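You operate a simulated robot arm through the tools that you are given. There is no shell and no other tool. Be economical: measure what you need, move in short steps, check, and stop when the job is done.

You are at the controls of a simulated robot arm. One attempt, no reset.

TASK
Stack the box marked "Packers" from the clear end of the power bench on top of the box marked "Bead clips". Put two of the white gauge blocks from the top of the board stack on the site board shelf. Open the bottom bench drawer. The order is free. Set down upright: white gauge block.
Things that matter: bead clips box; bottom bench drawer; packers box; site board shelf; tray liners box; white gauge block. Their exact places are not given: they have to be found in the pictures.

The check looks at the end state, three seconds after you hand in, the way a careful person would. Anything else that was tipped, shoved, dropped, spilled or broken makes it a failure.

THE ROBOT
A 7-joint arm with a two-finger parallel gripper on a trunk, on a base that drives. Base frame: it is fixed to the floor where the robot stands at the start and does not move with it; the origin is under the middle of the robot, x ahead of it, y to its left, z up; the surface under the hand at the start is at about z = 0.85. Lengths are in m, angles in rad, forces in N, time in s.
With the tool pointing down near the work surface it reaches from about 0.22 to 0.74 m from the robot's upright axis, wherever it stands. Its first joint turns from -2.897 to 2.897 rad. Places, roughly: bottom bench drawer [-0.8, -4.2, 0.1]; site board shelf (123x23 cm) [0.58, -3.26, 0.86]; white gauge block [-1, -1.5, 0.75]. Payload 1.57 kg.
The TCP is the grasp point between the finger pads, 0.03 m short of the fingertips. In the tool frame z runs along the fingers and y along their closing line. The gripper opens to 0.11 m. The fingers are 0.024 m wide and 0.012 m thick; the gripper's body (0.048 by 0.112 m) begins 0.078 m behind the TCP.
Orientation is that of the tool frame in the base frame, as a unit quaternion [x, y, z, w]. With the fingers straight down and closing along the base's y, the tool's x points along the base's -x, its y along +y and its z along -z.

THE INTERFACE
- The arm moves only by the tool drive_tool. Its argument "rows" is a list of rows, each an object of numbers (a shift or turn left out is 0, a gripper value left out holds the last): "dx", "dy", "dz": the shift along the tool's x, y, z in units of 40 mm (1.0 is 40 mm); "rx", "ry", "rz": the turn, a rotation vector about the tool's x, y, z in units of 5 degrees (1.0 is 5 degrees). In form: [{"dx": .., "dy": .., "dz": .., "rx": .., "ry": .., "rz": ..}, ...]. A call has 1 to 10 rows; each row shifts and turns the commanded pose from where the row before left it, along the tool's axes as they then stand. "fingers" is the opening, from 0 (shut) to 1 (fully open), set as the call begins (left out, the last holds). A call with a number of a shift or a turn outside -1 to 1 is refused whole. Rows are played at 5 a second. More than 0.05 m and 0.15 rad between two rows, or a gripper value outside its range, and nothing of the call is played. Where a pose cannot be reached the arm comes as near as it can. A force on the tool above 40 N (or 10 N above the force at the start of the call, whichever is more), or a blocked arm, ends the call early, and 0.2 s more pass. Each finger travels about 0.045 m/s and halts on what it meets, pressing with about 34 N; the grip force reading is that of the motor and also rises with nothing between the fingers. The clock runs only during rows and for 0.2 s after the last one: add rows that do not move to give the fingers time. It gives the time, the measured TCP pose, the force on the tool (base axes), the opening and the grip force at its end, in the units of the frame above (readings bear some noise), with the torque about the TCP (base axes, N m) and any sound that the robot's microphone picked up, and new pictures: "show" is both (left out), scene, wrist or none.
- Cameras (640 x 400 px; columns grow to the right, rows downward): "scene" is now at [0.0085, 0.1219, 1.5806]; the picture's right is [-0.41, -0.91, 0.00], its down [-0.71, 0.32, -0.63] and it looks along [0.58, -0.26, -0.77] (base axes); focal length 290 px, centre (320, 200). "wrist" rides on the gripper at [0.07, 0.016, -0.141] in the tool frame; the picture's right is [-0.23, 0.97, 0.00], its down [-0.86, -0.20, -0.48] and it looks along [-0.47, -0.11, 0.88] (tool axes); focal length 222 px, centre (320, 200).
- slide_trunk(by): slides the trunk up (or, below 0, down) by that many m; the arm and the scene camera ride with it, the base frame stays. It gives what a move gives, with no picture.
- drive_base(legs): drives the robot by 1 to 6 legs, each [ahead, turn to the left] in m and rad, along the robot's own axes; the way and the turn of a leg run together, so that a leg with both is an arc; at most 1.5 m and 3.142 rad a leg. The arm and the cameras ride along, it lands a little off, and it stops where it bumps. It gives what a move gives, and a new picture of the scene camera.
- turn_head(pan, tilt): turns the head with the scene camera to pan (to the left, within 2.705 rad either way) and tilt (down, from -0.506 to 1.204), counted from straight ahead of the robot. It gives what a move gives, and a new picture of the scene camera.
- probe_pixels(camera, pixels): for up to 12 pixels [column, row] of the newest picture of that camera ("zoom" is the newest enlarged one), the place [x, y, z] in the base frame of the surface seen there, good to about 0.002 m. The clock stands still meanwhile.
- enlarge(camera, box): a new picture of the part [left, top, right, bottom] of that camera's present view, enlarged. The clock stands still meanwhile.
- finish_job(): hands the job in; it is judged then, once.

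Work in short steps. Measure before you move; look again where a grasp or a placing could have gone wrong, and mend it. You have 110 turns and 260 pictures in all, those below and enlarged ones among them. Open the gripper and draw the arm clear of the work before you hand the job in, unless the task says otherwise.

The tools are called by a JSON object that holds its "fn" and its "kwargs". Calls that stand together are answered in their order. drive_tool: Moves the arm, as the interface text tells. Its arguments: {"type":"object","properties":{"rows":{"type":"array","items":{"type":"object","properties":{"dx":{"type":"number"},"dy":{"type":"number"},"dz":{"type":"number"},"rx":{"type":"number"},"ry":{"type":"number"},"rz":{"type":"number"}}}},"fingers":{"type":"number"},"show":{"type":"string","enum":["both","scene","wrist","none"]}},"required":["rows"]} The other tools are called the same way: slide_trunk (by) slides the trunk up or down; drive_base (legs) drives the base; turn_head (pan, tilt) turns the head that bears the scene camera; probe_pixels (camera, pixels) gives the place of the surface under pixels of a picture; enlarge (camera, box) takes an enlarged picture of a part of a camera's view; finish_job () hands the job in.

At the start:

```text
clock: 0.0
tool_pos: [0.5051, 0.0708, 1.1098]
orientation: [-0.001, 1.0, -0.001, 0.0]
contact_force: [1.2, 0.8, -0.3]
moment: [0.02, -0.01, -0.02]
width: 0.1099
grasp_force: 0.1
trunk travel left (down, up): [-0.525, 0.065]
robot x, y, heading: [-0.0022, 0.0003, 0.005]
head pan, tilt: [-0.422, 0.885]
```

scene: 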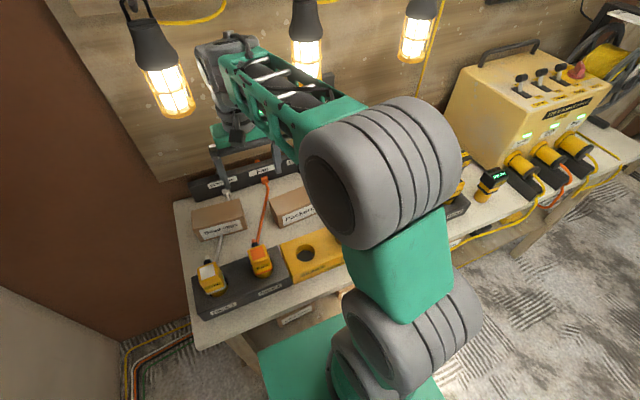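
wrist: 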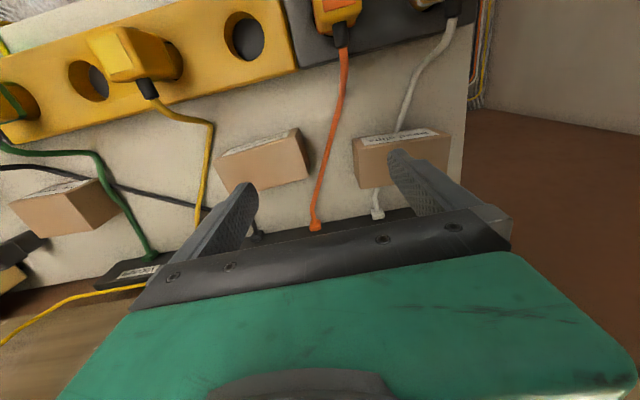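

The boxes appear at scene (220,217) and (293,205), with a third one in the wrist view at (65,205). I enlarge both to read the labels.

{"fn": "enlarge", "kwargs": {"camera": "scene", "box": [170, 140, 350, 330]}}

{"fn": "enlarge", "kwargs": {"camera": "wrist", "box": [0, 80, 480, 300]}}

{"fn": "probe_pixels", "kwargs": {"camera": "wrist", "pixels": [[360, 148], [450, 136], [359, 185], [395, 140], [220, 160], [300, 133], [260, 150], [265, 185], [60, 200], [10, 205], [105, 180], [200, 250]]}}

```text
2.11 times, centred on (260, 235) of scene
```

zoom: 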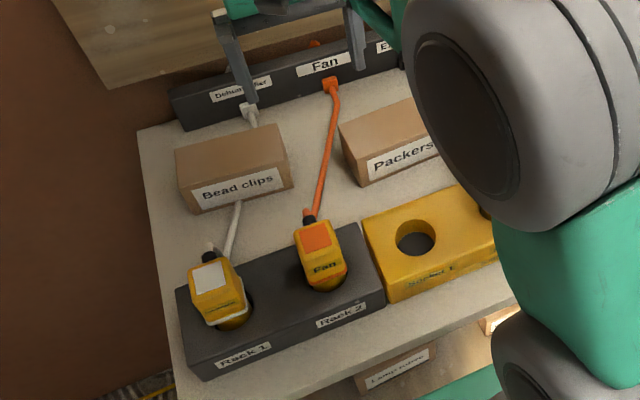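

```text
1.33 times, centred on (240, 190) of wrist
```

zoom: 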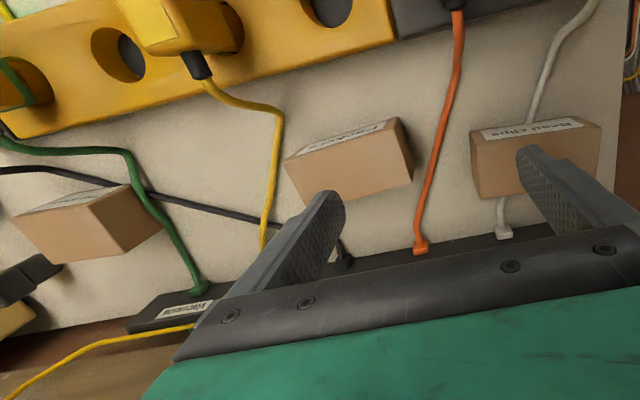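

```text
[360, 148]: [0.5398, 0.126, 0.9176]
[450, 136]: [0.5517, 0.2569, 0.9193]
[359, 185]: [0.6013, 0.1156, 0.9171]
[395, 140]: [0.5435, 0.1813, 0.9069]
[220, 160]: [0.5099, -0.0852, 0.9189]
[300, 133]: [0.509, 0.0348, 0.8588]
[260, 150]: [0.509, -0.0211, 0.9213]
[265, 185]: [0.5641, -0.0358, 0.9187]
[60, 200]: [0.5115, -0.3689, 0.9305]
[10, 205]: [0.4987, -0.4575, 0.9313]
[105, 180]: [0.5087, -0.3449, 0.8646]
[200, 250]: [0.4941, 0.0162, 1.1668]
```

Bead clips is at about (0.57,0.19) and Packers about (0.54,-0.03). I pan the head to survey the rest of the room.

{"fn": "turn_head", "kwargs": {"pan": -1.0, "tilt": 0.6}}

{"fn": "turn_head", "kwargs": {"pan": -1.9, "tilt": 0.5}}

{"fn": "turn_head", "kwargs": {"pan": -2.7, "tilt": 0.5}}

{"fn": "turn_head", "kwargs": {"pan": 2.4, "tilt": 0.5}}

{"fn": "turn_head", "kwargs": {"pan": 0.5, "tilt": 0.8}}

```text
clock: 1.0
tool_pos: [0.5067, 0.0709, 1.1098]
orientation: [0.0, 1.0, 0.0, -0.001]
contact_force: [0.5, 0.4, -0.4]
moment: [0.0, 0.03, 0.0]
width: 0.1097
grasp_force: 0.0
trunk travel left (down, up): [-0.525, 0.065]
robot x, y, heading: [-0.0032, 0.0003, -0.004]
head pan, tilt: [-1.0, 0.6]
```

scene: 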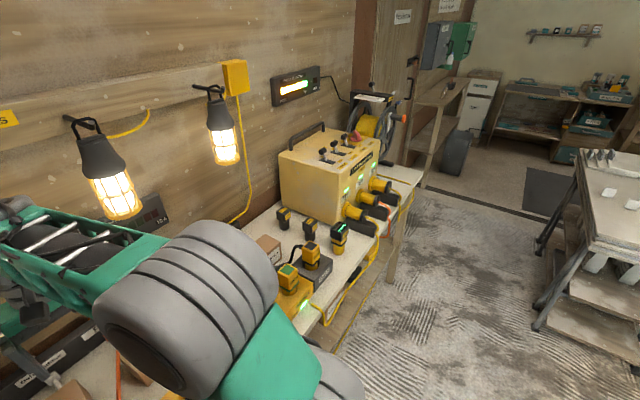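

```text
clock: 2.2
tool_pos: [0.5062, 0.0714, 1.1088]
orientation: [0.0, 1.0, -0.001, 0.0]
contact_force: [-0.7, 0.2, 0.1]
moment: [-0.01, 0.0, -0.01]
width: 0.1099
grasp_force: 0.1
trunk travel left (down, up): [-0.525, 0.065]
robot x, y, heading: [-0.0004, -0.0013, 0.001]
head pan, tilt: [-1.901, 0.499]
```

scene: 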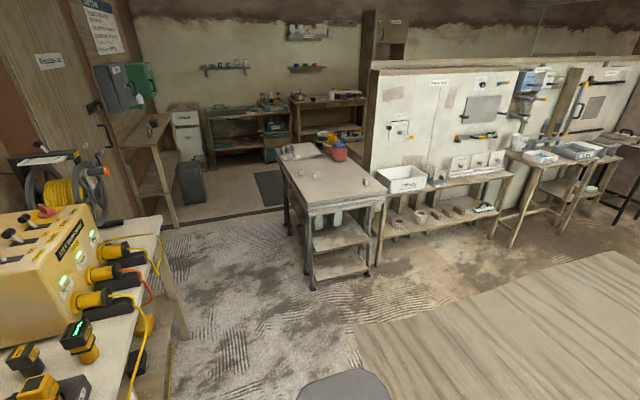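

```text
clock: 3.3
tool_pos: [0.5068, 0.0713, 1.1095]
orientation: [0.0, 1.0, -0.001, 0.0]
contact_force: [0.2, 0.4, -0.2]
moment: [0.01, 0.01, 0.05]
width: 0.11
grasp_force: 0.1
trunk travel left (down, up): [-0.525, 0.065]
robot x, y, heading: [0.0003, -0.0004, -0.001]
head pan, tilt: [-2.7, 0.499]
```

scene: 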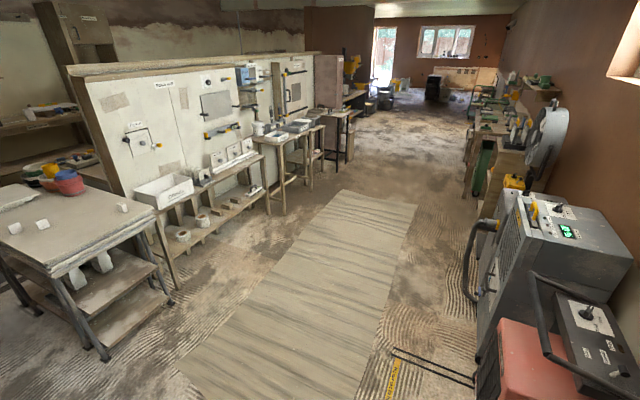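

```text
clock: 7.3
tool_pos: [0.5061, 0.0723, 1.1079]
orientation: [0.0, 1.0, -0.001, 0.0]
contact_force: [-0.4, 0.8, -0.4]
moment: [-0.02, -0.01, -0.01]
width: 0.1098
grasp_force: 0.1
trunk travel left (down, up): [-0.525, 0.065]
robot x, y, heading: [-0.0016, -0.0017, 0.002]
head pan, tilt: [2.4, 0.499]
```

scene: 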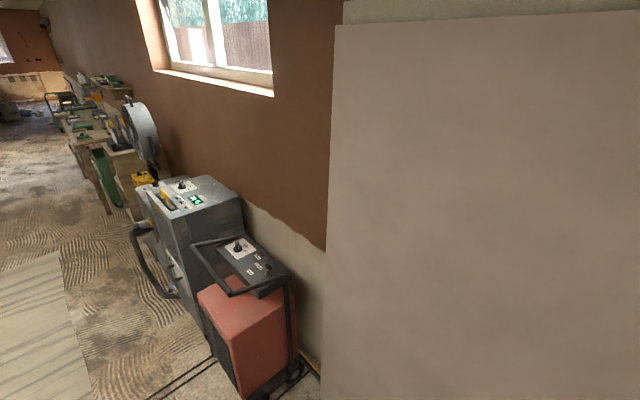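

```text
clock: 9.2
tool_pos: [0.507, 0.0707, 1.1085]
orientation: [0.001, 1.0, -0.001, 0.0]
contact_force: [-0.6, -0.3, -0.3]
moment: [0.0, 0.05, -0.03]
width: 0.11
grasp_force: 0.0
trunk travel left (down, up): [-0.525, 0.065]
robot x, y, heading: [-0.0002, -0.0005, 0.002]
head pan, tilt: [0.499, 0.799]
```

scene: 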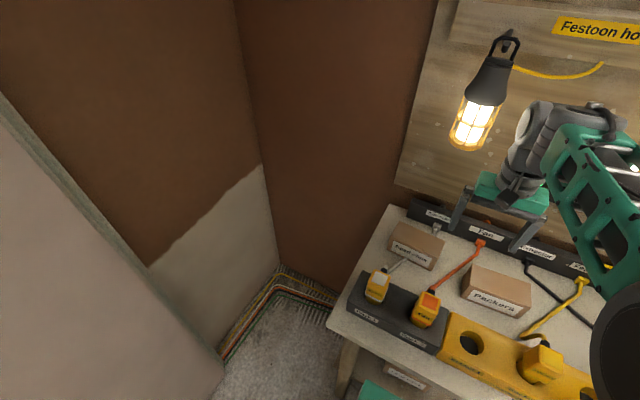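

This view shows both boxes clearly; I enlarge it and measure the box corners.

{"fn": "enlarge", "kwargs": {"camera": "scene", "box": [370, 190, 570, 340]}}

{"fn": "probe_pixels", "kwargs": {"camera": "scene", "pixels": [[397, 224], [444, 237], [434, 260], [391, 244], [418, 240], [473, 266], [530, 285], [464, 287], [515, 312], [500, 282], [450, 275], [440, 285]]}}

```text
2.67 times, centred on (470, 265) of scene
```

zoom: 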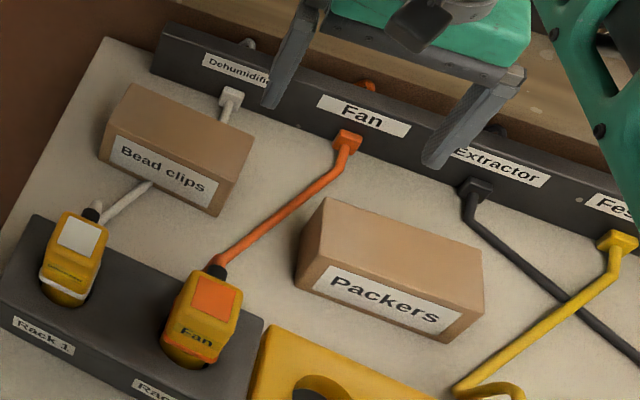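

```text
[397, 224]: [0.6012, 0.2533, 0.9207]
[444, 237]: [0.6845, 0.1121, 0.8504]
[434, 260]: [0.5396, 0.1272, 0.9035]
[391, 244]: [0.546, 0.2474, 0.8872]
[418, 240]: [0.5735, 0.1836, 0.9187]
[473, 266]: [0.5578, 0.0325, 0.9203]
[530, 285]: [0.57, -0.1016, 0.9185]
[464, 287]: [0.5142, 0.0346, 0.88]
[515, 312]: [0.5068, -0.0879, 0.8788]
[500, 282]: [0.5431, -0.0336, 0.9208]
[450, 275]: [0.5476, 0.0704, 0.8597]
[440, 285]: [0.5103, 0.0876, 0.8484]
```

I measure top corners in the enlarged picture for exact pose.

{"fn": "probe_pixels", "kwargs": {"camera": "zoom", "pixels": [[130, 88], [252, 128], [232, 171], [112, 135], [178, 130], [328, 202], [480, 247], [475, 309], [314, 258], [400, 250], [300, 275], [220, 210]]}}

```text
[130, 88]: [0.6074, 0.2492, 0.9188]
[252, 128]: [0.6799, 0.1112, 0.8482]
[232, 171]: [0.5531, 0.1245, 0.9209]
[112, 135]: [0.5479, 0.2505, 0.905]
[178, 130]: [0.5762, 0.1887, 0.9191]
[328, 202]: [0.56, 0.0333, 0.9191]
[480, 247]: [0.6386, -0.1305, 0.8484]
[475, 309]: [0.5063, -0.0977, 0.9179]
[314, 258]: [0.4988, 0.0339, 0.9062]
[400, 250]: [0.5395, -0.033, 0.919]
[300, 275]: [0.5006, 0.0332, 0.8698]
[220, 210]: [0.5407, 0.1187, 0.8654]
```

Packers: centre about (0.534,-0.033), yaw +0.066, 62 mm deep, 135 mm wide, top z 0.919; so I grasp across its depth. First I turn the tool about 86° up high.

{"fn": "drive_tool", "kwargs": {"rows": [{"rz": 1}, {"rz": 1}, {"rz": 1}, {"rz": 1}, {"rz": 1}, {"rz": 1}, {"rz": 1}, {"rz": 1}, {"rz": 1}], "show": "none"}}

{"fn": "drive_tool", "kwargs": {"rows": [{"rz": 1}, {"rz": 1}, {"rz": 1}, {"rz": 1}, {"rz": 1}, {"rz": 1}, {"rz": 1}, {"rz": 1}, {"rz": 0.24}], "fingers": 0.82}}

```text
clock: 11.2
tool_pos: [0.5072, 0.0722, 1.1107]
orientation: [0.383, 0.924, -0.001, 0.0]
contact_force: [-0.6, -0.7, -0.6]
moment: [0.02, 0.01, 0.04]
width: 0.1099
grasp_force: 0.1
trunk travel left (down, up): [-0.525, 0.065]
robot x, y, heading: [-0.0001, 0.0007, -0.004]
head pan, tilt: [0.499, 0.799]
```

```text
clock: 13.2
tool_pos: [0.5059, 0.0715, 1.1088]
orientation: [0.683, 0.73, -0.001, 0.0]
contact_force: [0.0, -0.1, 0.7]
moment: [-0.01, 0.02, -0.03]
width: 0.0901
grasp_force: 0.0
trunk travel left (down, up): [-0.525, 0.065]
robot x, y, heading: [0.0037, -0.0005, 0.001]
head pan, tilt: [0.499, 0.799]
```

scene: 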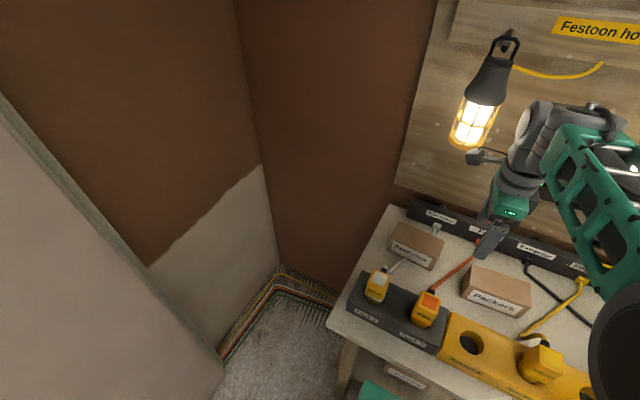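
wrist: 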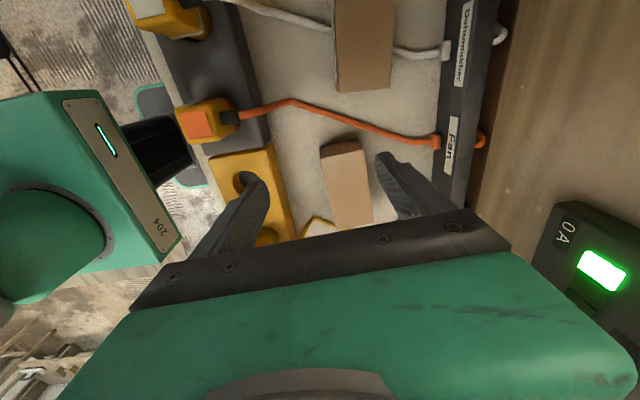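

Now shift over Packers (dx −0.106, dy +0.021) and come down partway to z≈0.98 for a look.

{"fn": "drive_tool", "kwargs": {"rows": [{"dx": -0.9, "dy": 0.2}, {"dx": -0.9, "dy": 0.2}, {"dx": -0.85, "dy": 0.125}, {"dz": 0.9}, {"dz": 0.9}, {"dz": 0.9}, {"dz": 0.5}]}}

```text
clock: 14.8
tool_pos: [0.5355, -0.0344, 0.9807]
orientation: [0.683, 0.73, 0.0, 0.001]
contact_force: [-0.5, 0.5, 0.4]
moment: [0.01, -0.04, -0.03]
width: 0.0901
grasp_force: 0.1
trunk travel left (down, up): [-0.525, 0.065]
robot x, y, heading: [-0.0007, -0.0026, -0.003]
head pan, tilt: [0.499, 0.799]
```

scene: 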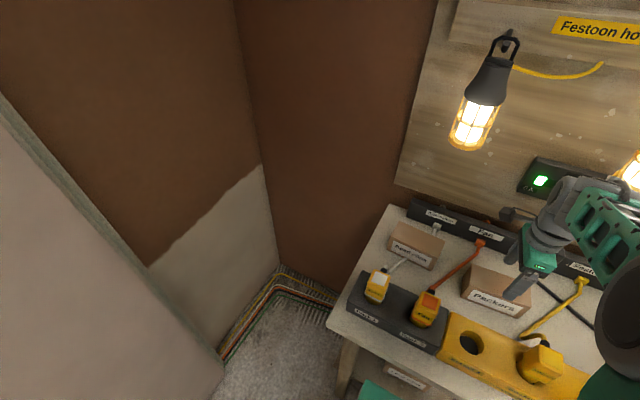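
wrist: 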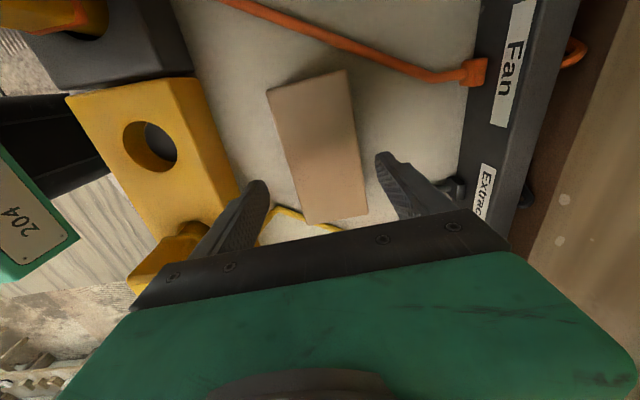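

The box is centred between the fingers. I descend to z≈0.893.

{"fn": "drive_tool", "kwargs": {"rows": [{"dz": 0.8}, {"dz": 0.8}, {"dz": 0.6}], "show": "wrist"}}

{"fn": "drive_tool", "kwargs": {"rows": [{}, {}, {}, {}, {}], "fingers": 0, "show": "wrist"}}

```text
clock: 15.6
tool_pos: [0.5362, -0.0333, 0.8925]
orientation: [0.684, 0.73, 0.0, 0.0]
contact_force: [0.1, 0.6, 0.0]
moment: [-0.02, -0.04, 0.0]
width: 0.0905
grasp_force: 0.0
trunk travel left (down, up): [-0.525, 0.065]
robot x, y, heading: [-0.0024, -0.0017, 0.001]
head pan, tilt: [0.499, 0.799]
```

wrist: 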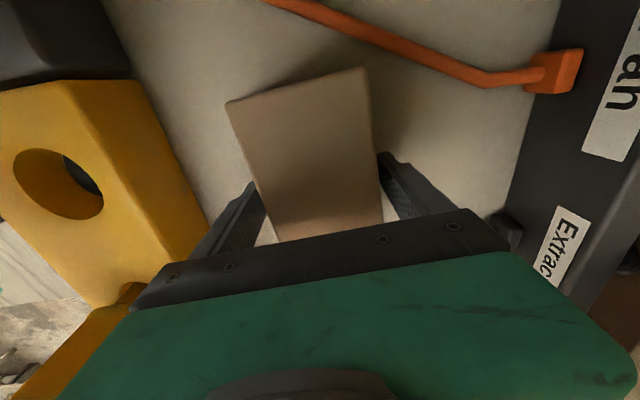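

```text
clock: 16.8
tool_pos: [0.5359, -0.0329, 0.8928]
orientation: [0.683, 0.73, 0.0, 0.0]
contact_force: [0.6, 0.1, 0.0]
moment: [-0.01, -0.01, 0.02]
width: 0.0696
grasp_force: 33.8
trunk travel left (down, up): [-0.525, 0.065]
robot x, y, heading: [-0.0005, -0.0022, -0.002]
head pan, tilt: [0.499, 0.799]
```

wrist: 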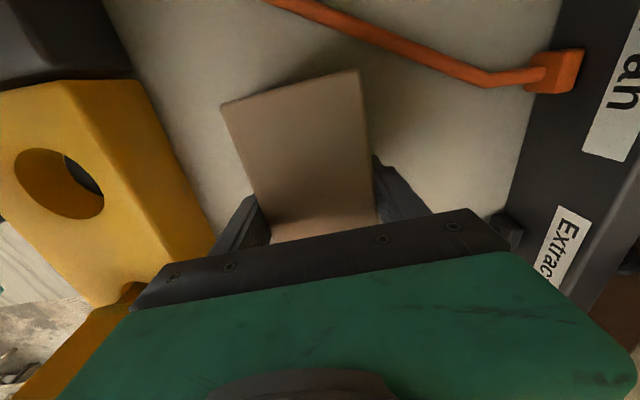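

Gripped at 70 mm. I lift 0.12 m straight up, and then re-measure the Bead clips box from the wrist view.

{"fn": "drive_tool", "kwargs": {"rows": [{"dz": -0.5}, {"dz": -0.8}, {"dz": -0.9}, {"dz": -0.9}]}}

{"fn": "enlarge", "kwargs": {"camera": "scene", "box": [370, 190, 470, 290]}}

```text
clock: 17.8
tool_pos: [0.5352, -0.0343, 1.017]
orientation: [0.682, 0.731, 0.0, 0.001]
contact_force: [0.2, 0.1, -2.9]
moment: [0.03, -0.01, 0.05]
width: 0.0697
grasp_force: 33.9
trunk travel left (down, up): [-0.525, 0.065]
robot x, y, heading: [0.0019, -0.0003, -0.003]
head pan, tilt: [0.499, 0.799]
```

scene: 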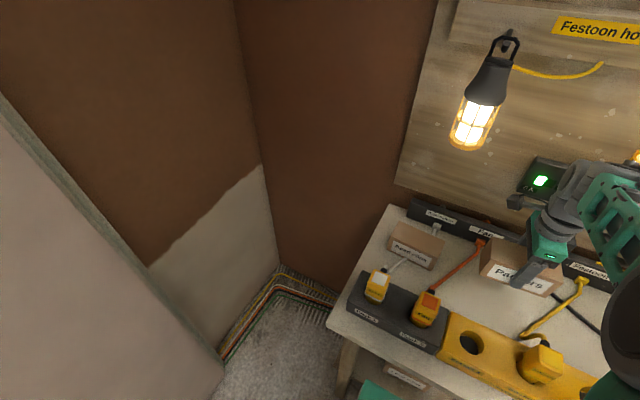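
wrist: 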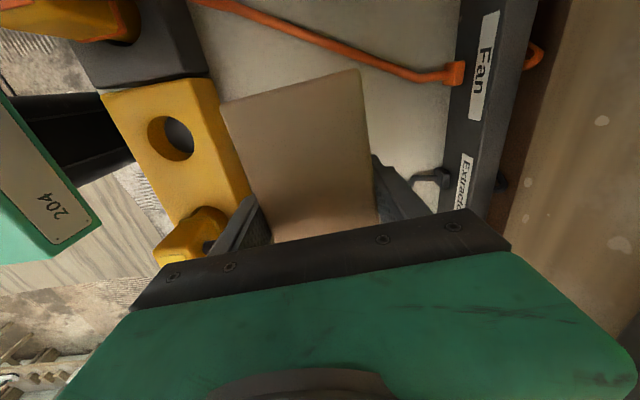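

```text
4.00 times, centred on (420, 240) of scene
```

zoom: 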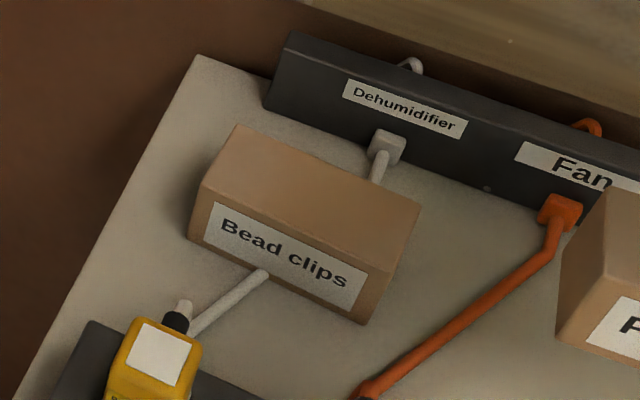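

I probe the Bead clips top face close to its four edges and side faces.

{"fn": "probe_pixels", "kwargs": {"camera": "zoom", "pixels": [[238, 127], [416, 206], [388, 272], [208, 188], [330, 163], [300, 232], [220, 155], [403, 235], [200, 215], [380, 290], [288, 262], [310, 190]]}}

```text
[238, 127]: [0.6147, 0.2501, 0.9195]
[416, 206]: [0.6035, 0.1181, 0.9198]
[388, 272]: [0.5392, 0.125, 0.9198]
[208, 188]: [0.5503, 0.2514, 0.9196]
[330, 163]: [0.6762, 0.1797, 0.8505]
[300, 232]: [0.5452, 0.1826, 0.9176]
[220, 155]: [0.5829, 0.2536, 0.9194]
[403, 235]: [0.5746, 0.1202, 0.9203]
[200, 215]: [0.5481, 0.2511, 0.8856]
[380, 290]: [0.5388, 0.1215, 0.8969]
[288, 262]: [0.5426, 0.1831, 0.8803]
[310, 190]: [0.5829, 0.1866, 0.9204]
```

Bead clips centre ≈ (0.578,0.187), yaw −0.07. I check lamp and hand clearance before moving left.

{"fn": "probe_pixels", "kwargs": {"camera": "scene", "pixels": [[470, 120], [465, 147], [490, 70], [376, 280], [425, 300]]}}

{"fn": "drive_tool", "kwargs": {"rows": [{"rz": 0.8}, {"rz": 0.77}, {"dx": 0.9, "dy": 0.1}, {"dx": 0.9, "dy": 0.1}, {"dx": 0.9, "dy": 0.1}]}}

```text
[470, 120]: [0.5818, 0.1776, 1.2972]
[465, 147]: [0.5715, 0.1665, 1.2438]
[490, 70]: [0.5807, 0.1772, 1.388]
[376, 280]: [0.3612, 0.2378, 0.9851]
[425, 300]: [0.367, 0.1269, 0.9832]
```

```text
clock: 19.0
tool_pos: [0.5534, 0.075, 1.018]
orientation: [0.733, 0.681, -0.001, 0.0]
contact_force: [0.5, -0.7, -2.2]
moment: [0.02, -0.01, 0.0]
width: 0.0695
grasp_force: 34.4
trunk travel left (down, up): [-0.525, 0.065]
robot x, y, heading: [0.0005, 0.0005, -0.007]
head pan, tilt: [0.499, 0.799]
```

scene: 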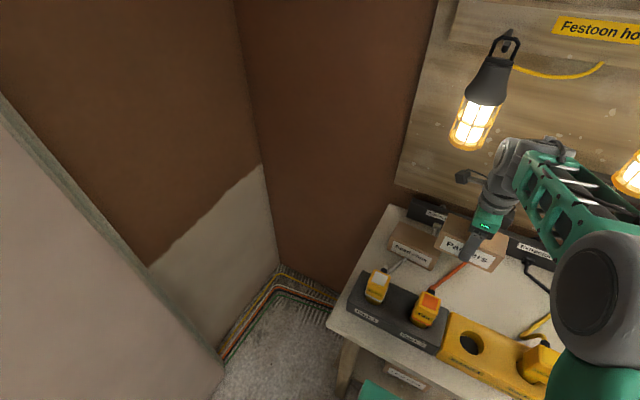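
wrist: 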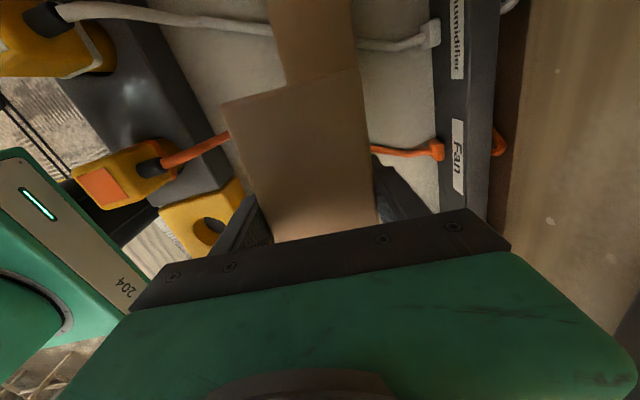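

The lamp hangs right above Bead clips (≈(0.575,0.17), bottom z≈1.23). I measure how high the wrist stands above the TCP.

{"fn": "enlarge", "kwargs": {"camera": "scene", "box": [420, 20, 640, 290]}}

{"fn": "probe_pixels", "kwargs": {"camera": "scene", "pixels": [[461, 177], [500, 155], [520, 145], [505, 190], [540, 150], [486, 222], [560, 150], [466, 150], [452, 130], [487, 135], [500, 100]]}}

```text
1.48 times, centred on (530, 155) of scene
```

zoom: 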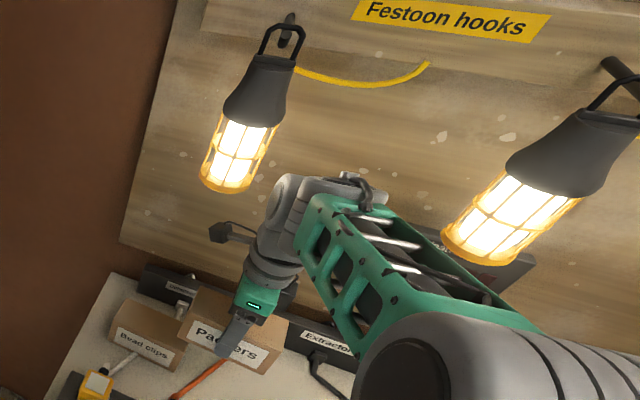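

```text
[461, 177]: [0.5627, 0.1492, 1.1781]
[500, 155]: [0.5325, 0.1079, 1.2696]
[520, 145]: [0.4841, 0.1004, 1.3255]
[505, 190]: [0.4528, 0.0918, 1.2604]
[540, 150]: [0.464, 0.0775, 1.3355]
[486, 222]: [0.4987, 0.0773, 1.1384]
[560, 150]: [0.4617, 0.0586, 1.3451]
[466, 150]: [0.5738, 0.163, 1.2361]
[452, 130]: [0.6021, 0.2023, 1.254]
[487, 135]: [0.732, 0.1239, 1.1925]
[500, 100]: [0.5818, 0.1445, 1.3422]
```

I probe wrist points in the enlarged view to see what stands directly above the tool axis.

{"fn": "probe_pixels", "kwargs": {"camera": "zoom", "pixels": [[283, 195], [295, 178], [320, 182], [345, 190], [360, 185], [268, 235], [268, 262], [290, 225], [222, 186], [240, 191], [268, 150], [205, 150]]}}

```text
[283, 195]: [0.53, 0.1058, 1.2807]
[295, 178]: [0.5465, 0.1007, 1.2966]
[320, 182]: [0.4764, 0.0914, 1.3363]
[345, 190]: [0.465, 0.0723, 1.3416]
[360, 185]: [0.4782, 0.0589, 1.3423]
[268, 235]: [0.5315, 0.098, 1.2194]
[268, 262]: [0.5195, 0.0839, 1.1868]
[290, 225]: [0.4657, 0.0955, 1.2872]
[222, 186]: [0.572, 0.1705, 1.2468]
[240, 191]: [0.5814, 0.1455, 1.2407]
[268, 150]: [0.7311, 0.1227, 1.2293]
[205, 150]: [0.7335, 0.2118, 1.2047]
```

The wrist top is 0.28 m above the TCP, so a vertical tool would hit the lamp. I plan to put Packers back, lean the tool about its closing line toward −y, and regrasp. First I check lamp 2 and what else is near.

{"fn": "probe_pixels", "kwargs": {"camera": "zoom", "pixels": [[455, 245], [495, 262], [540, 210], [500, 200], [540, 160]]}}

{"fn": "drive_tool", "kwargs": {"rows": [{"dx": -0.9, "dy": -0.1}, {"dx": -0.9, "dy": -0.1}, {"dx": -0.9, "dy": -0.1}, {"rz": -0.8}, {"rz": -0.77}], "show": "none"}}

```text
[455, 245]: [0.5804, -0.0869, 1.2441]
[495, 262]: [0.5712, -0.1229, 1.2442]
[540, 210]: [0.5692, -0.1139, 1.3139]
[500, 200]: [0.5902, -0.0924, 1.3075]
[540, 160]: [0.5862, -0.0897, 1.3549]
```

```text
clock: 20.2
tool_pos: [0.5351, -0.0341, 1.0187]
orientation: [0.682, 0.731, -0.001, 0.0]
contact_force: [-0.5, -0.4, -2.5]
moment: [-0.02, 0.04, -0.02]
width: 0.0698
grasp_force: 34.0
trunk travel left (down, up): [-0.525, 0.065]
robot x, y, heading: [-0.0009, 0.0022, -0.002]
head pan, tilt: [0.499, 0.799]
```

Lamp 2 is at (0.605,−0.12). I lower Packers back onto its spot gently and then open.

{"fn": "drive_tool", "kwargs": {"rows": [{"dz": 0.9}, {"dz": 0.9}, {"dz": 0.8}, {"dz": 0.4}, {"dz": 0.09}], "show": "none"}}

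{"fn": "drive_tool", "kwargs": {"rows": [{}, {}, {}], "fingers": 0.82, "show": "wrist"}}

{"fn": "drive_tool", "kwargs": {"rows": [{"ry": 1}, {"ry": 1}, {"ry": 1}, {"ry": 1}, {"ry": 1}, {"ry": 1}, {}]}}

```text
clock: 21.4
tool_pos: [0.5349, -0.0327, 0.8933]
orientation: [0.683, 0.73, -0.001, 0.001]
contact_force: [0.8, 0.5, -2.3]
moment: [0.0, 0.03, 0.0]
width: 0.0696
grasp_force: 33.7
trunk travel left (down, up): [-0.525, 0.065]
robot x, y, heading: [-0.0012, -0.0019, -0.003]
head pan, tilt: [0.499, 0.799]
```

```text
clock: 22.2
tool_pos: [0.5349, -0.0317, 0.8939]
orientation: [0.683, 0.73, -0.001, -0.001]
contact_force: [-0.1, -0.6, 0.7]
moment: [-0.01, 0.0, -0.01]
width: 0.0905
grasp_force: 0.1
trunk travel left (down, up): [-0.525, 0.065]
robot x, y, heading: [-0.0006, -0.0004, 0.001]
head pan, tilt: [0.499, 0.799]
```

wrist: 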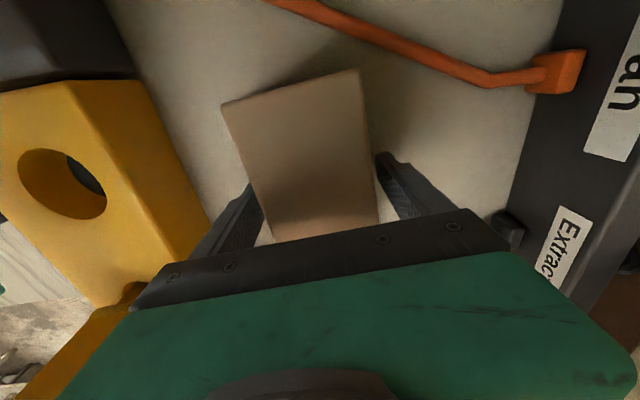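

```text
clock: 23.8
tool_pos: [0.5346, -0.0339, 0.8939]
orientation: [0.66, 0.705, 0.177, -0.189]
contact_force: [0.5, 0.1, 0.4]
moment: [0.0, 0.0, -0.03]
width: 0.0902
grasp_force: 0.1
trunk travel left (down, up): [-0.525, 0.065]
robot x, y, heading: [0.0008, -0.0022, -0.001]
head pan, tilt: [0.499, 0.799]
```

scene: 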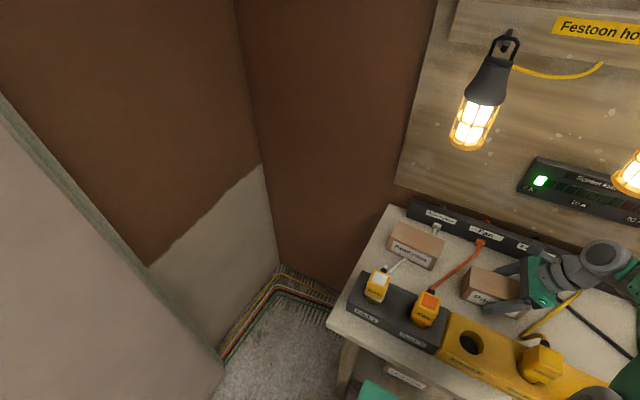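
wrist: 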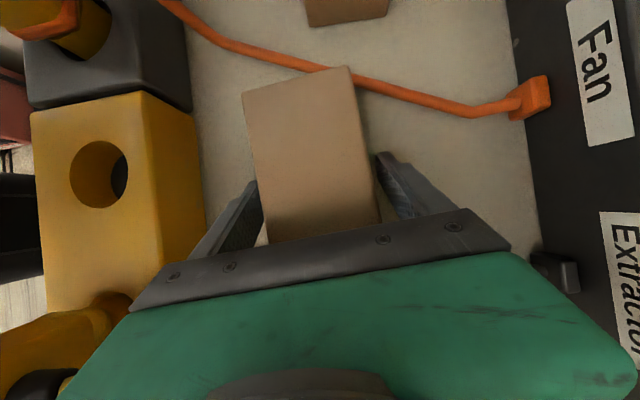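

Leaned 30°, still straddling. I close, and probe the wrist top versus lamp 2.

{"fn": "drive_tool", "kwargs": {"rows": [{}, {}, {}, {}], "fingers": 0, "show": "scene"}}

{"fn": "probe_pixels", "kwargs": {"camera": "scene", "pixels": [[605, 255], [595, 242], [620, 245], [570, 270], [615, 265], [630, 260], [600, 240], [635, 285]]}}

```text
clock: 24.8
tool_pos: [0.5343, -0.0327, 0.8933]
orientation: [0.66, 0.705, 0.177, -0.189]
contact_force: [0.4, 1.0, 0.1]
moment: [0.25, 0.04, 0.0]
width: 0.0696
grasp_force: 34.1
trunk travel left (down, up): [-0.525, 0.065]
robot x, y, heading: [0.0025, 0.0024, -0.002]
head pan, tilt: [0.499, 0.799]
```

scene: 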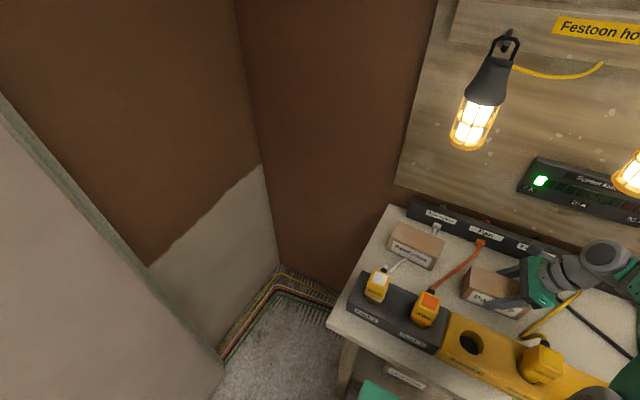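

```text
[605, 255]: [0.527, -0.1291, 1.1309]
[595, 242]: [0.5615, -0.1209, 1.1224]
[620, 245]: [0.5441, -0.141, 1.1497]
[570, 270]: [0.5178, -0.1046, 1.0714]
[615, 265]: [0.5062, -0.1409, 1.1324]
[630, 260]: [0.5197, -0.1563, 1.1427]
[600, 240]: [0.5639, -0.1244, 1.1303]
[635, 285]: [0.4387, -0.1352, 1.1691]
```

Firm grip. Lift 55 mm straight, then a diagonal lift pulling 45 mm back to keep the wrist away from lamp 2.

{"fn": "drive_tool", "kwargs": {"rows": [{"dx": 0.345, "dz": -0.595}, {"dx": 0.345, "dz": -0.595}, {"dx": 0.28, "dz": -0.487, "dy": -0.56}, {"dx": 0.28, "dz": -0.487, "dy": -0.56}, {"rz": 0.68, "rx": -0.39}, {"rz": 0.68, "rx": -0.39}]}}

```text
clock: 26.2
tool_pos: [0.4911, -0.0372, 0.9934]
orientation: [0.707, 0.659, 0.189, -0.176]
contact_force: [-0.2, -0.4, -1.9]
moment: [-0.04, -0.02, -0.01]
width: 0.07
grasp_force: 34.4
trunk travel left (down, up): [-0.525, 0.065]
robot x, y, heading: [-0.0017, 0.0017, 0.002]
head pan, tilt: [0.499, 0.799]
```

scene: 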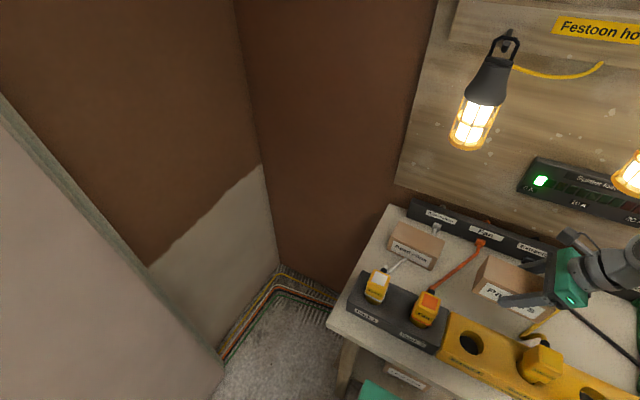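
wrist: 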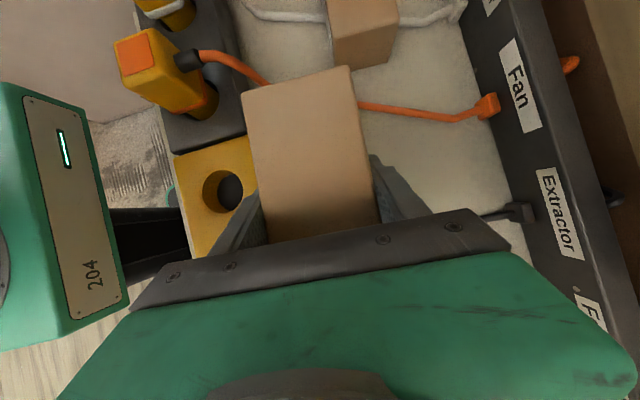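

The way to target is h=0.23 along the box axis, 0.071 ahead. I move about two thirds and look.

{"fn": "drive_tool", "kwargs": {"rows": [{"dx": 0.828, "dz": 0.478, "dy": 0.297}, {"dx": 0.828, "dz": 0.478, "dy": 0.297}, {"dx": 0.828, "dz": 0.478, "dy": 0.297}, {"dx": 0.828, "dz": 0.478, "dy": 0.297}]}}

{"fn": "enlarge", "kwargs": {"camera": "scene", "box": [370, 80, 640, 300]}}

```text
clock: 27.2
tool_pos: [0.5508, 0.1151, 0.9929]
orientation: [0.707, 0.658, 0.188, -0.177]
contact_force: [0.2, 1.0, -2.0]
moment: [-0.04, -0.02, -0.03]
width: 0.0696
grasp_force: 33.9
trunk travel left (down, up): [-0.525, 0.065]
robot x, y, heading: [-0.0003, -0.0044, 0.002]
head pan, tilt: [0.499, 0.799]
```

scene: 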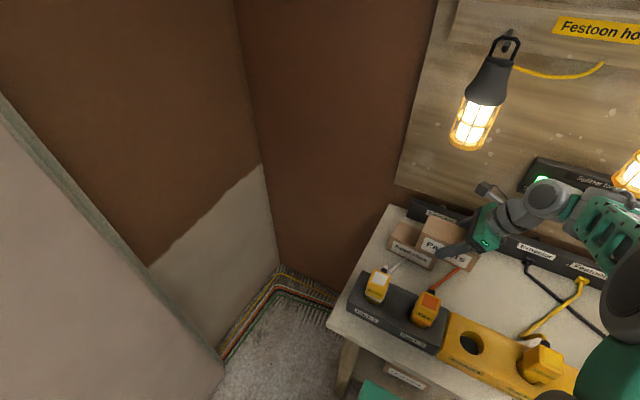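
wrist: 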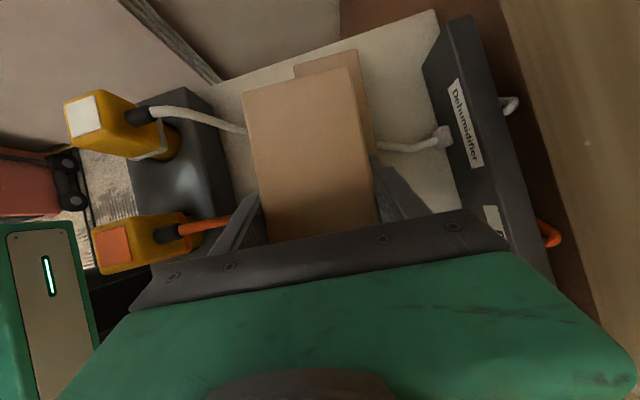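

```text
1.82 times, centred on (505, 190) of scene
```

zoom: 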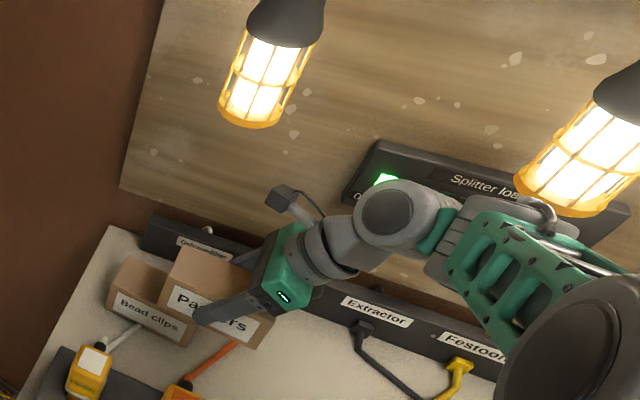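

The wrist clears lamp 1 well; I check the forearm against lamp 2.

{"fn": "probe_pixels", "kwargs": {"camera": "zoom", "pixels": [[400, 190], [450, 200], [480, 203], [520, 210], [550, 225], [565, 235], [520, 185], [250, 118], [285, 190]]}}

```text
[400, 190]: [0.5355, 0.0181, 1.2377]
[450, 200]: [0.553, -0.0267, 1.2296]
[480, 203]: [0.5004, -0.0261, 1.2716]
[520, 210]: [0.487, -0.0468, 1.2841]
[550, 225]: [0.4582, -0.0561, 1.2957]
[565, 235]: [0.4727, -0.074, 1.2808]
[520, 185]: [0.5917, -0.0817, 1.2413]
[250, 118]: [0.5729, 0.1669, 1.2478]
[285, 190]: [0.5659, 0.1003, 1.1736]
```

Clear. I finish the horizontal move over Bead clips.

{"fn": "drive_tool", "kwargs": {"rows": [{"dx": 0.797, "dz": 0.46, "dy": 0.276}, {"dx": 0.797, "dz": 0.46, "dy": 0.276}, {}]}}

{"fn": "enlarge", "kwargs": {"camera": "scene", "box": [370, 180, 490, 290]}}

```text
clock: 28.0
tool_pos: [0.5763, 0.1852, 0.9928]
orientation: [0.707, 0.659, 0.189, -0.176]
contact_force: [0.0, 0.1, -2.4]
moment: [0.02, -0.02, -0.02]
width: 0.0697
grasp_force: 34.3
trunk travel left (down, up): [-0.525, 0.065]
robot x, y, heading: [-0.0025, 0.0007, 0.001]
head pan, tilt: [0.499, 0.799]
```

scene: 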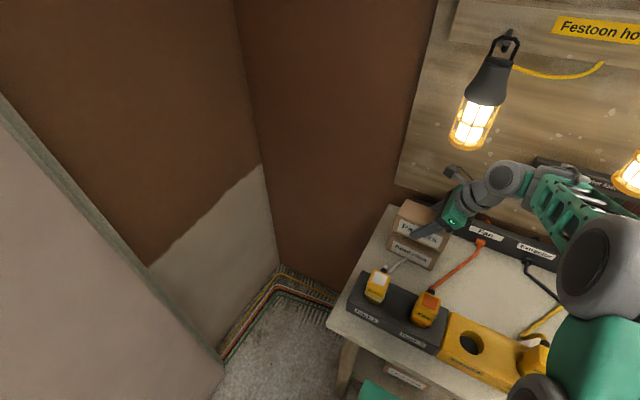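
wrist: 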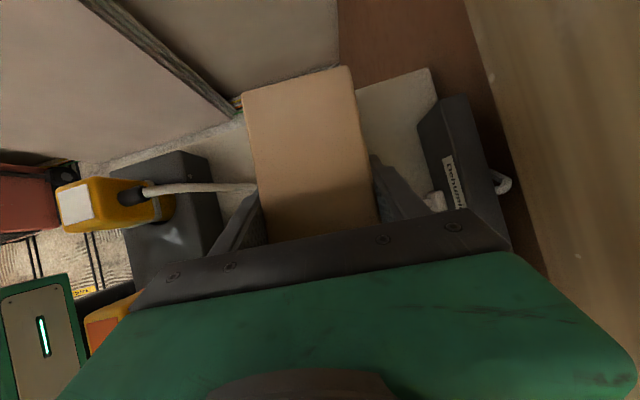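

```text
3.64 times, centred on (430, 235) of scene
```

zoom: 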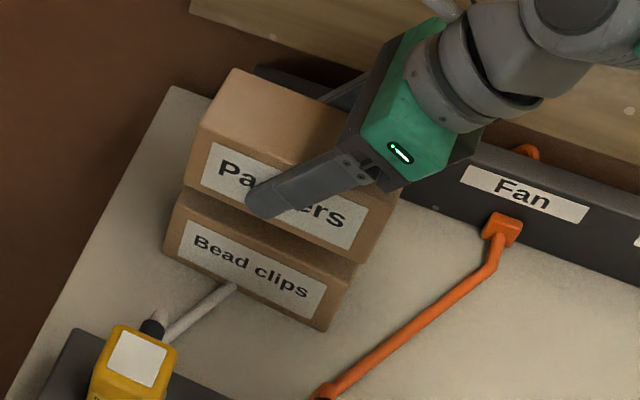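

Aligned visually; I verify faces of both boxes before lowering.

{"fn": "probe_pixels", "kwargs": {"camera": "zoom", "pixels": [[195, 170], [365, 245], [180, 240], [330, 310], [207, 190], [190, 225], [340, 240], [300, 285]]}}

```text
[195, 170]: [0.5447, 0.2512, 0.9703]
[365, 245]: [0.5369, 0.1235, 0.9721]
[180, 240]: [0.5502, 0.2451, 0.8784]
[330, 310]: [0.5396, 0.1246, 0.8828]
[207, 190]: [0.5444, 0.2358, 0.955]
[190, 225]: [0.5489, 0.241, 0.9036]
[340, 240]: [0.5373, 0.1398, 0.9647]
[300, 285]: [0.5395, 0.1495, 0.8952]
```

Packers is within about 3 mm; I nudge +3 mm x and lower 28 mm.

{"fn": "drive_tool", "kwargs": {"rows": [{"dy": 0.08, "dx": -0.17, "dz": 0.3}, {"dx": -0.12, "dz": 0.21}, {"dx": -0.05, "dz": 0.087}, {}], "show": "scene"}}

{"fn": "enlarge", "kwargs": {"camera": "scene", "box": [370, 180, 490, 290]}}

```text
clock: 29.0
tool_pos: [0.5782, 0.1857, 0.9662]
orientation: [0.707, 0.658, 0.189, -0.176]
contact_force: [0.1, -0.1, -3.2]
moment: [0.01, -0.03, -0.01]
width: 0.0698
grasp_force: 34.0
trunk travel left (down, up): [-0.525, 0.065]
robot x, y, heading: [-0.0017, -0.0018, -0.005]
head pan, tilt: [0.499, 0.799]
```

scene: 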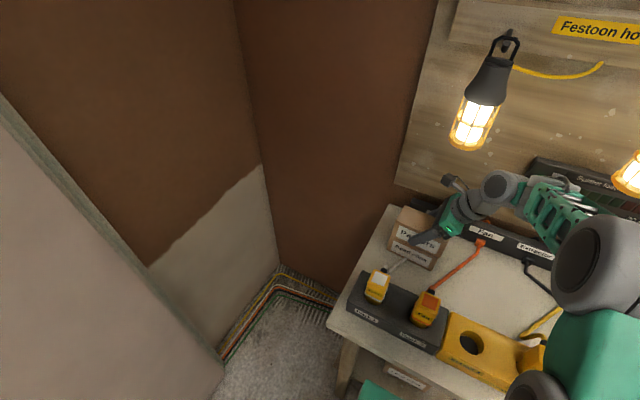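

```text
3.64 times, centred on (430, 235) of scene
```

zoom: 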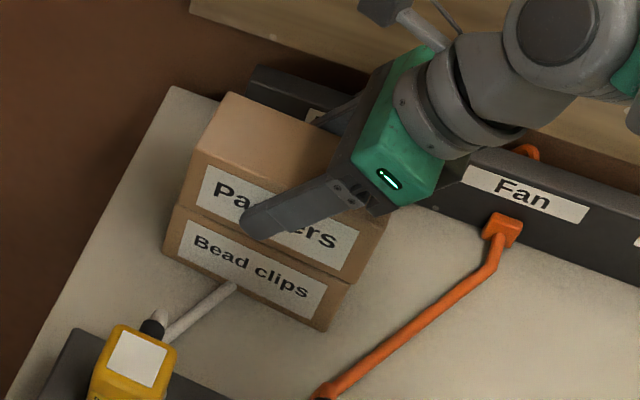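

Force is still the weight only; I lower 2.5 mm more, to contact.

{"fn": "drive_tool", "kwargs": {"rows": [{"dx": -0.03, "dz": 0.053}, {}], "show": "none"}}

```text
clock: 29.6
tool_pos: [0.5784, 0.1846, 0.9637]
orientation: [0.706, 0.659, 0.189, -0.176]
contact_force: [-0.7, -0.1, -1.9]
moment: [0.05, -0.06, -0.02]
width: 0.0698
grasp_force: 34.4
trunk travel left (down, up): [-0.525, 0.065]
robot x, y, heading: [0.0007, -0.0015, -0.0]
head pan, tilt: [0.499, 0.799]
```

Release and retreat along the tool axis 80 mm, then pull back toward the robot.

{"fn": "drive_tool", "kwargs": {"rows": [{}, {}, {}], "fingers": 0.85, "show": "none"}}

{"fn": "drive_tool", "kwargs": {"rows": [{"dz": -0.6}, {"dz": -0.7}, {"dz": -0.7}, {"dy": -0.9}, {"dy": -0.9}]}}

{"fn": "enlarge", "kwargs": {"camera": "scene", "box": [370, 180, 490, 290]}}

```text
clock: 30.4
tool_pos: [0.5782, 0.185, 0.9625]
orientation: [0.707, 0.659, 0.188, -0.176]
contact_force: [0.3, 0.5, 0.7]
moment: [0.03, 0.02, -0.03]
width: 0.0935
grasp_force: 0.0
trunk travel left (down, up): [-0.525, 0.065]
robot x, y, heading: [0.0021, -0.0002, -0.004]
head pan, tilt: [0.499, 0.799]
```

```text
clock: 31.6
tool_pos: [0.5024, 0.1523, 1.0352]
orientation: [0.706, 0.659, 0.189, -0.176]
contact_force: [0.2, -0.3, -0.7]
moment: [0.02, -0.02, -0.02]
width: 0.0938
grasp_force: 0.1
trunk travel left (down, up): [-0.525, 0.065]
robot x, y, heading: [-0.0013, 0.0012, 0.001]
head pan, tilt: [0.499, 0.799]
```

scene: 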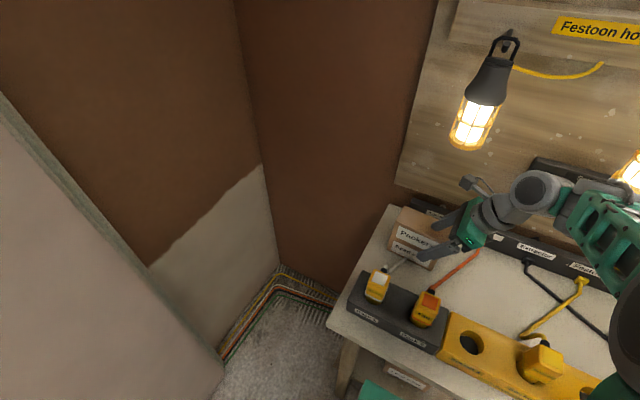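
wrist: 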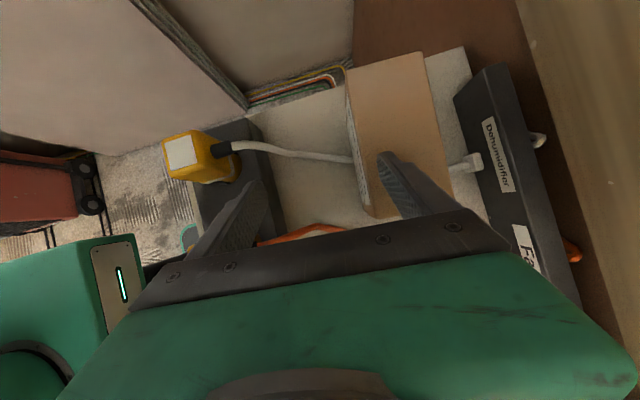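

```text
3.64 times, centred on (430, 235) of scene
```

zoom: 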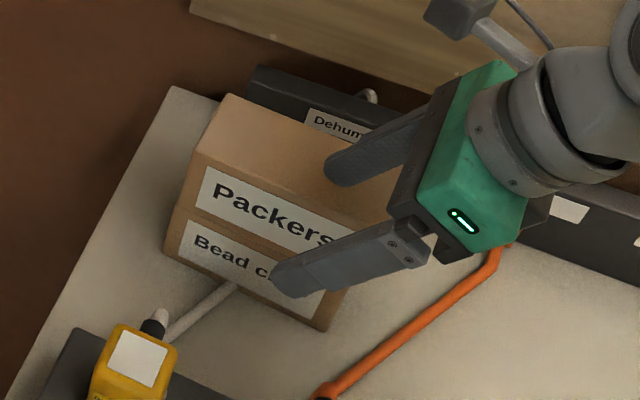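

The stack is neat. I withdraw the arm: back and up, then undo the lean.

{"fn": "drive_tool", "kwargs": {"rows": [{"dy": -0.6, "dx": 0.3, "dz": -0.52}, {"dy": -0.6, "dx": 0.3, "dz": -0.52}, {"dy": -0.6, "dx": 0.3, "dz": -0.52}, {"dy": -0.6, "dx": 0.3, "dz": -0.52}, {"ry": -1}, {"ry": -1}, {"ry": -1}, {"ry": -1}, {"ry": -1}, {"ry": -1}], "show": "scene"}}

{"fn": "turn_head", "kwargs": {"pan": -2.2, "tilt": 0.4}}

```text
clock: 33.8
tool_pos: [0.4066, 0.1567, 1.1307]
orientation: [0.731, 0.682, -0.002, 0.0]
contact_force: [-0.1, -0.9, 0.0]
moment: [0.02, 0.0, 0.01]
width: 0.0934
grasp_force: 0.0
trunk travel left (down, up): [-0.525, 0.065]
robot x, y, heading: [0.0008, -0.0011, 0.001]
head pan, tilt: [0.499, 0.799]
```

scene: 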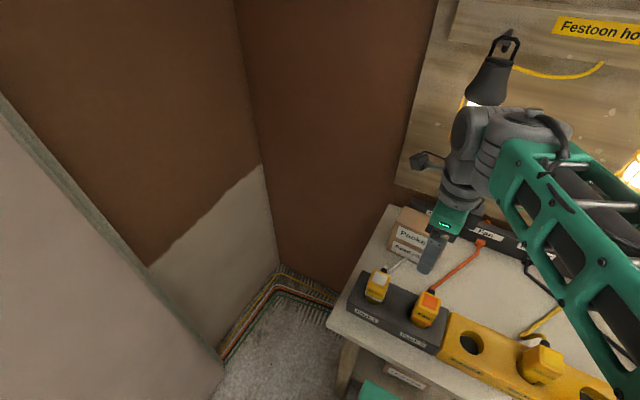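

```text
clock: 36.2
tool_pos: [0.4071, 0.1566, 1.1296]
orientation: [0.731, 0.682, -0.001, 0.0]
contact_force: [0.0, -0.1, 0.9]
moment: [-0.05, -0.02, 0.02]
width: 0.0934
grasp_force: 0.0
trunk travel left (down, up): [-0.525, 0.065]
robot x, y, heading: [-0.0021, 0.0003, 0.003]
head pan, tilt: [-2.201, 0.4]
```

scene: 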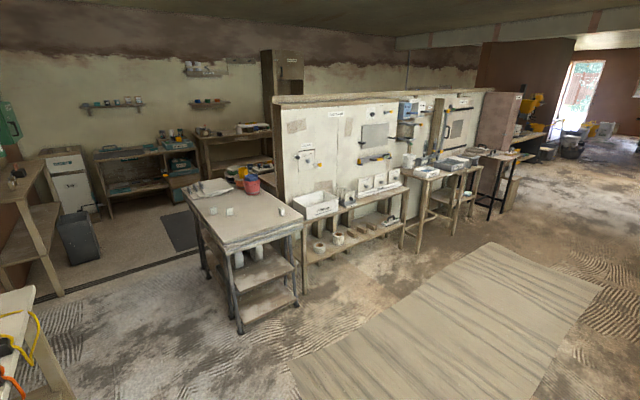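

I enlarge the board stack and measure blocks and surroundings.

{"fn": "enlarge", "kwargs": {"camera": "scene", "box": [170, 150, 330, 250]}}

{"fn": "enlarge", "kwargs": {"camera": "scene", "box": [0, 60, 320, 260]}}

{"fn": "probe_pixels", "kwargs": {"camera": "scene", "pixels": [[230, 211], [282, 210], [213, 211], [185, 196], [305, 222], [235, 250], [240, 325], [300, 295], [20, 185], [80, 175], [110, 105], [205, 105]]}}

```text
4.00 times, centred on (250, 200) of scene
```

zoom: 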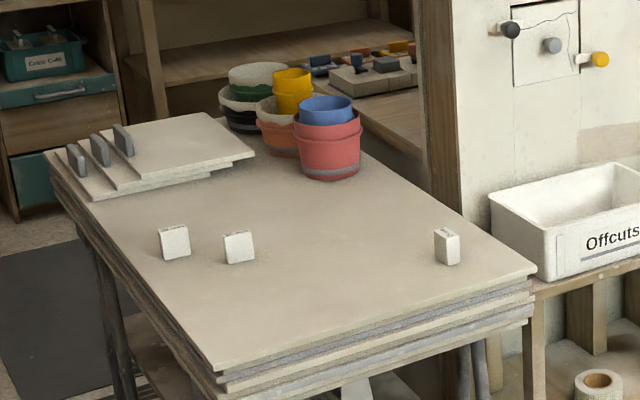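

```text
2.00 times, centred on (160, 160) of scene
```

zoom: 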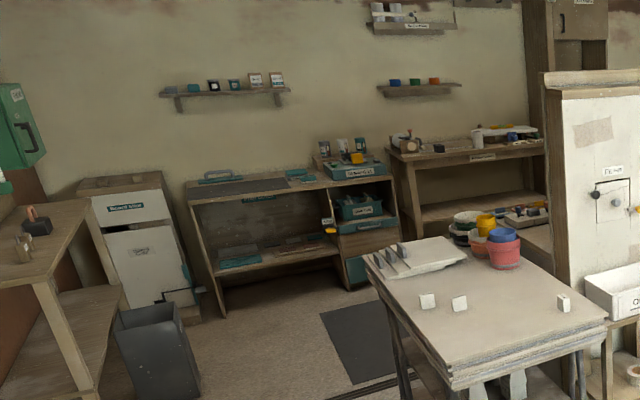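

```text
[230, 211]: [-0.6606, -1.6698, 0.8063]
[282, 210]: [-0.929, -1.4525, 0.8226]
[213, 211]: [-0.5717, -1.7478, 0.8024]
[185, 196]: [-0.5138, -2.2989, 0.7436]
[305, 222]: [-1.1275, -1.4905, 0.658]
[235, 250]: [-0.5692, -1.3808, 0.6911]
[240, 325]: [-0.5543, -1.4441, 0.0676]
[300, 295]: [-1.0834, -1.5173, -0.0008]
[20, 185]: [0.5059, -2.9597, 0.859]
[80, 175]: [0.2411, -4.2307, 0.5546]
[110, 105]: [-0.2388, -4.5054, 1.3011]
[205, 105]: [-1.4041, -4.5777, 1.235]
```

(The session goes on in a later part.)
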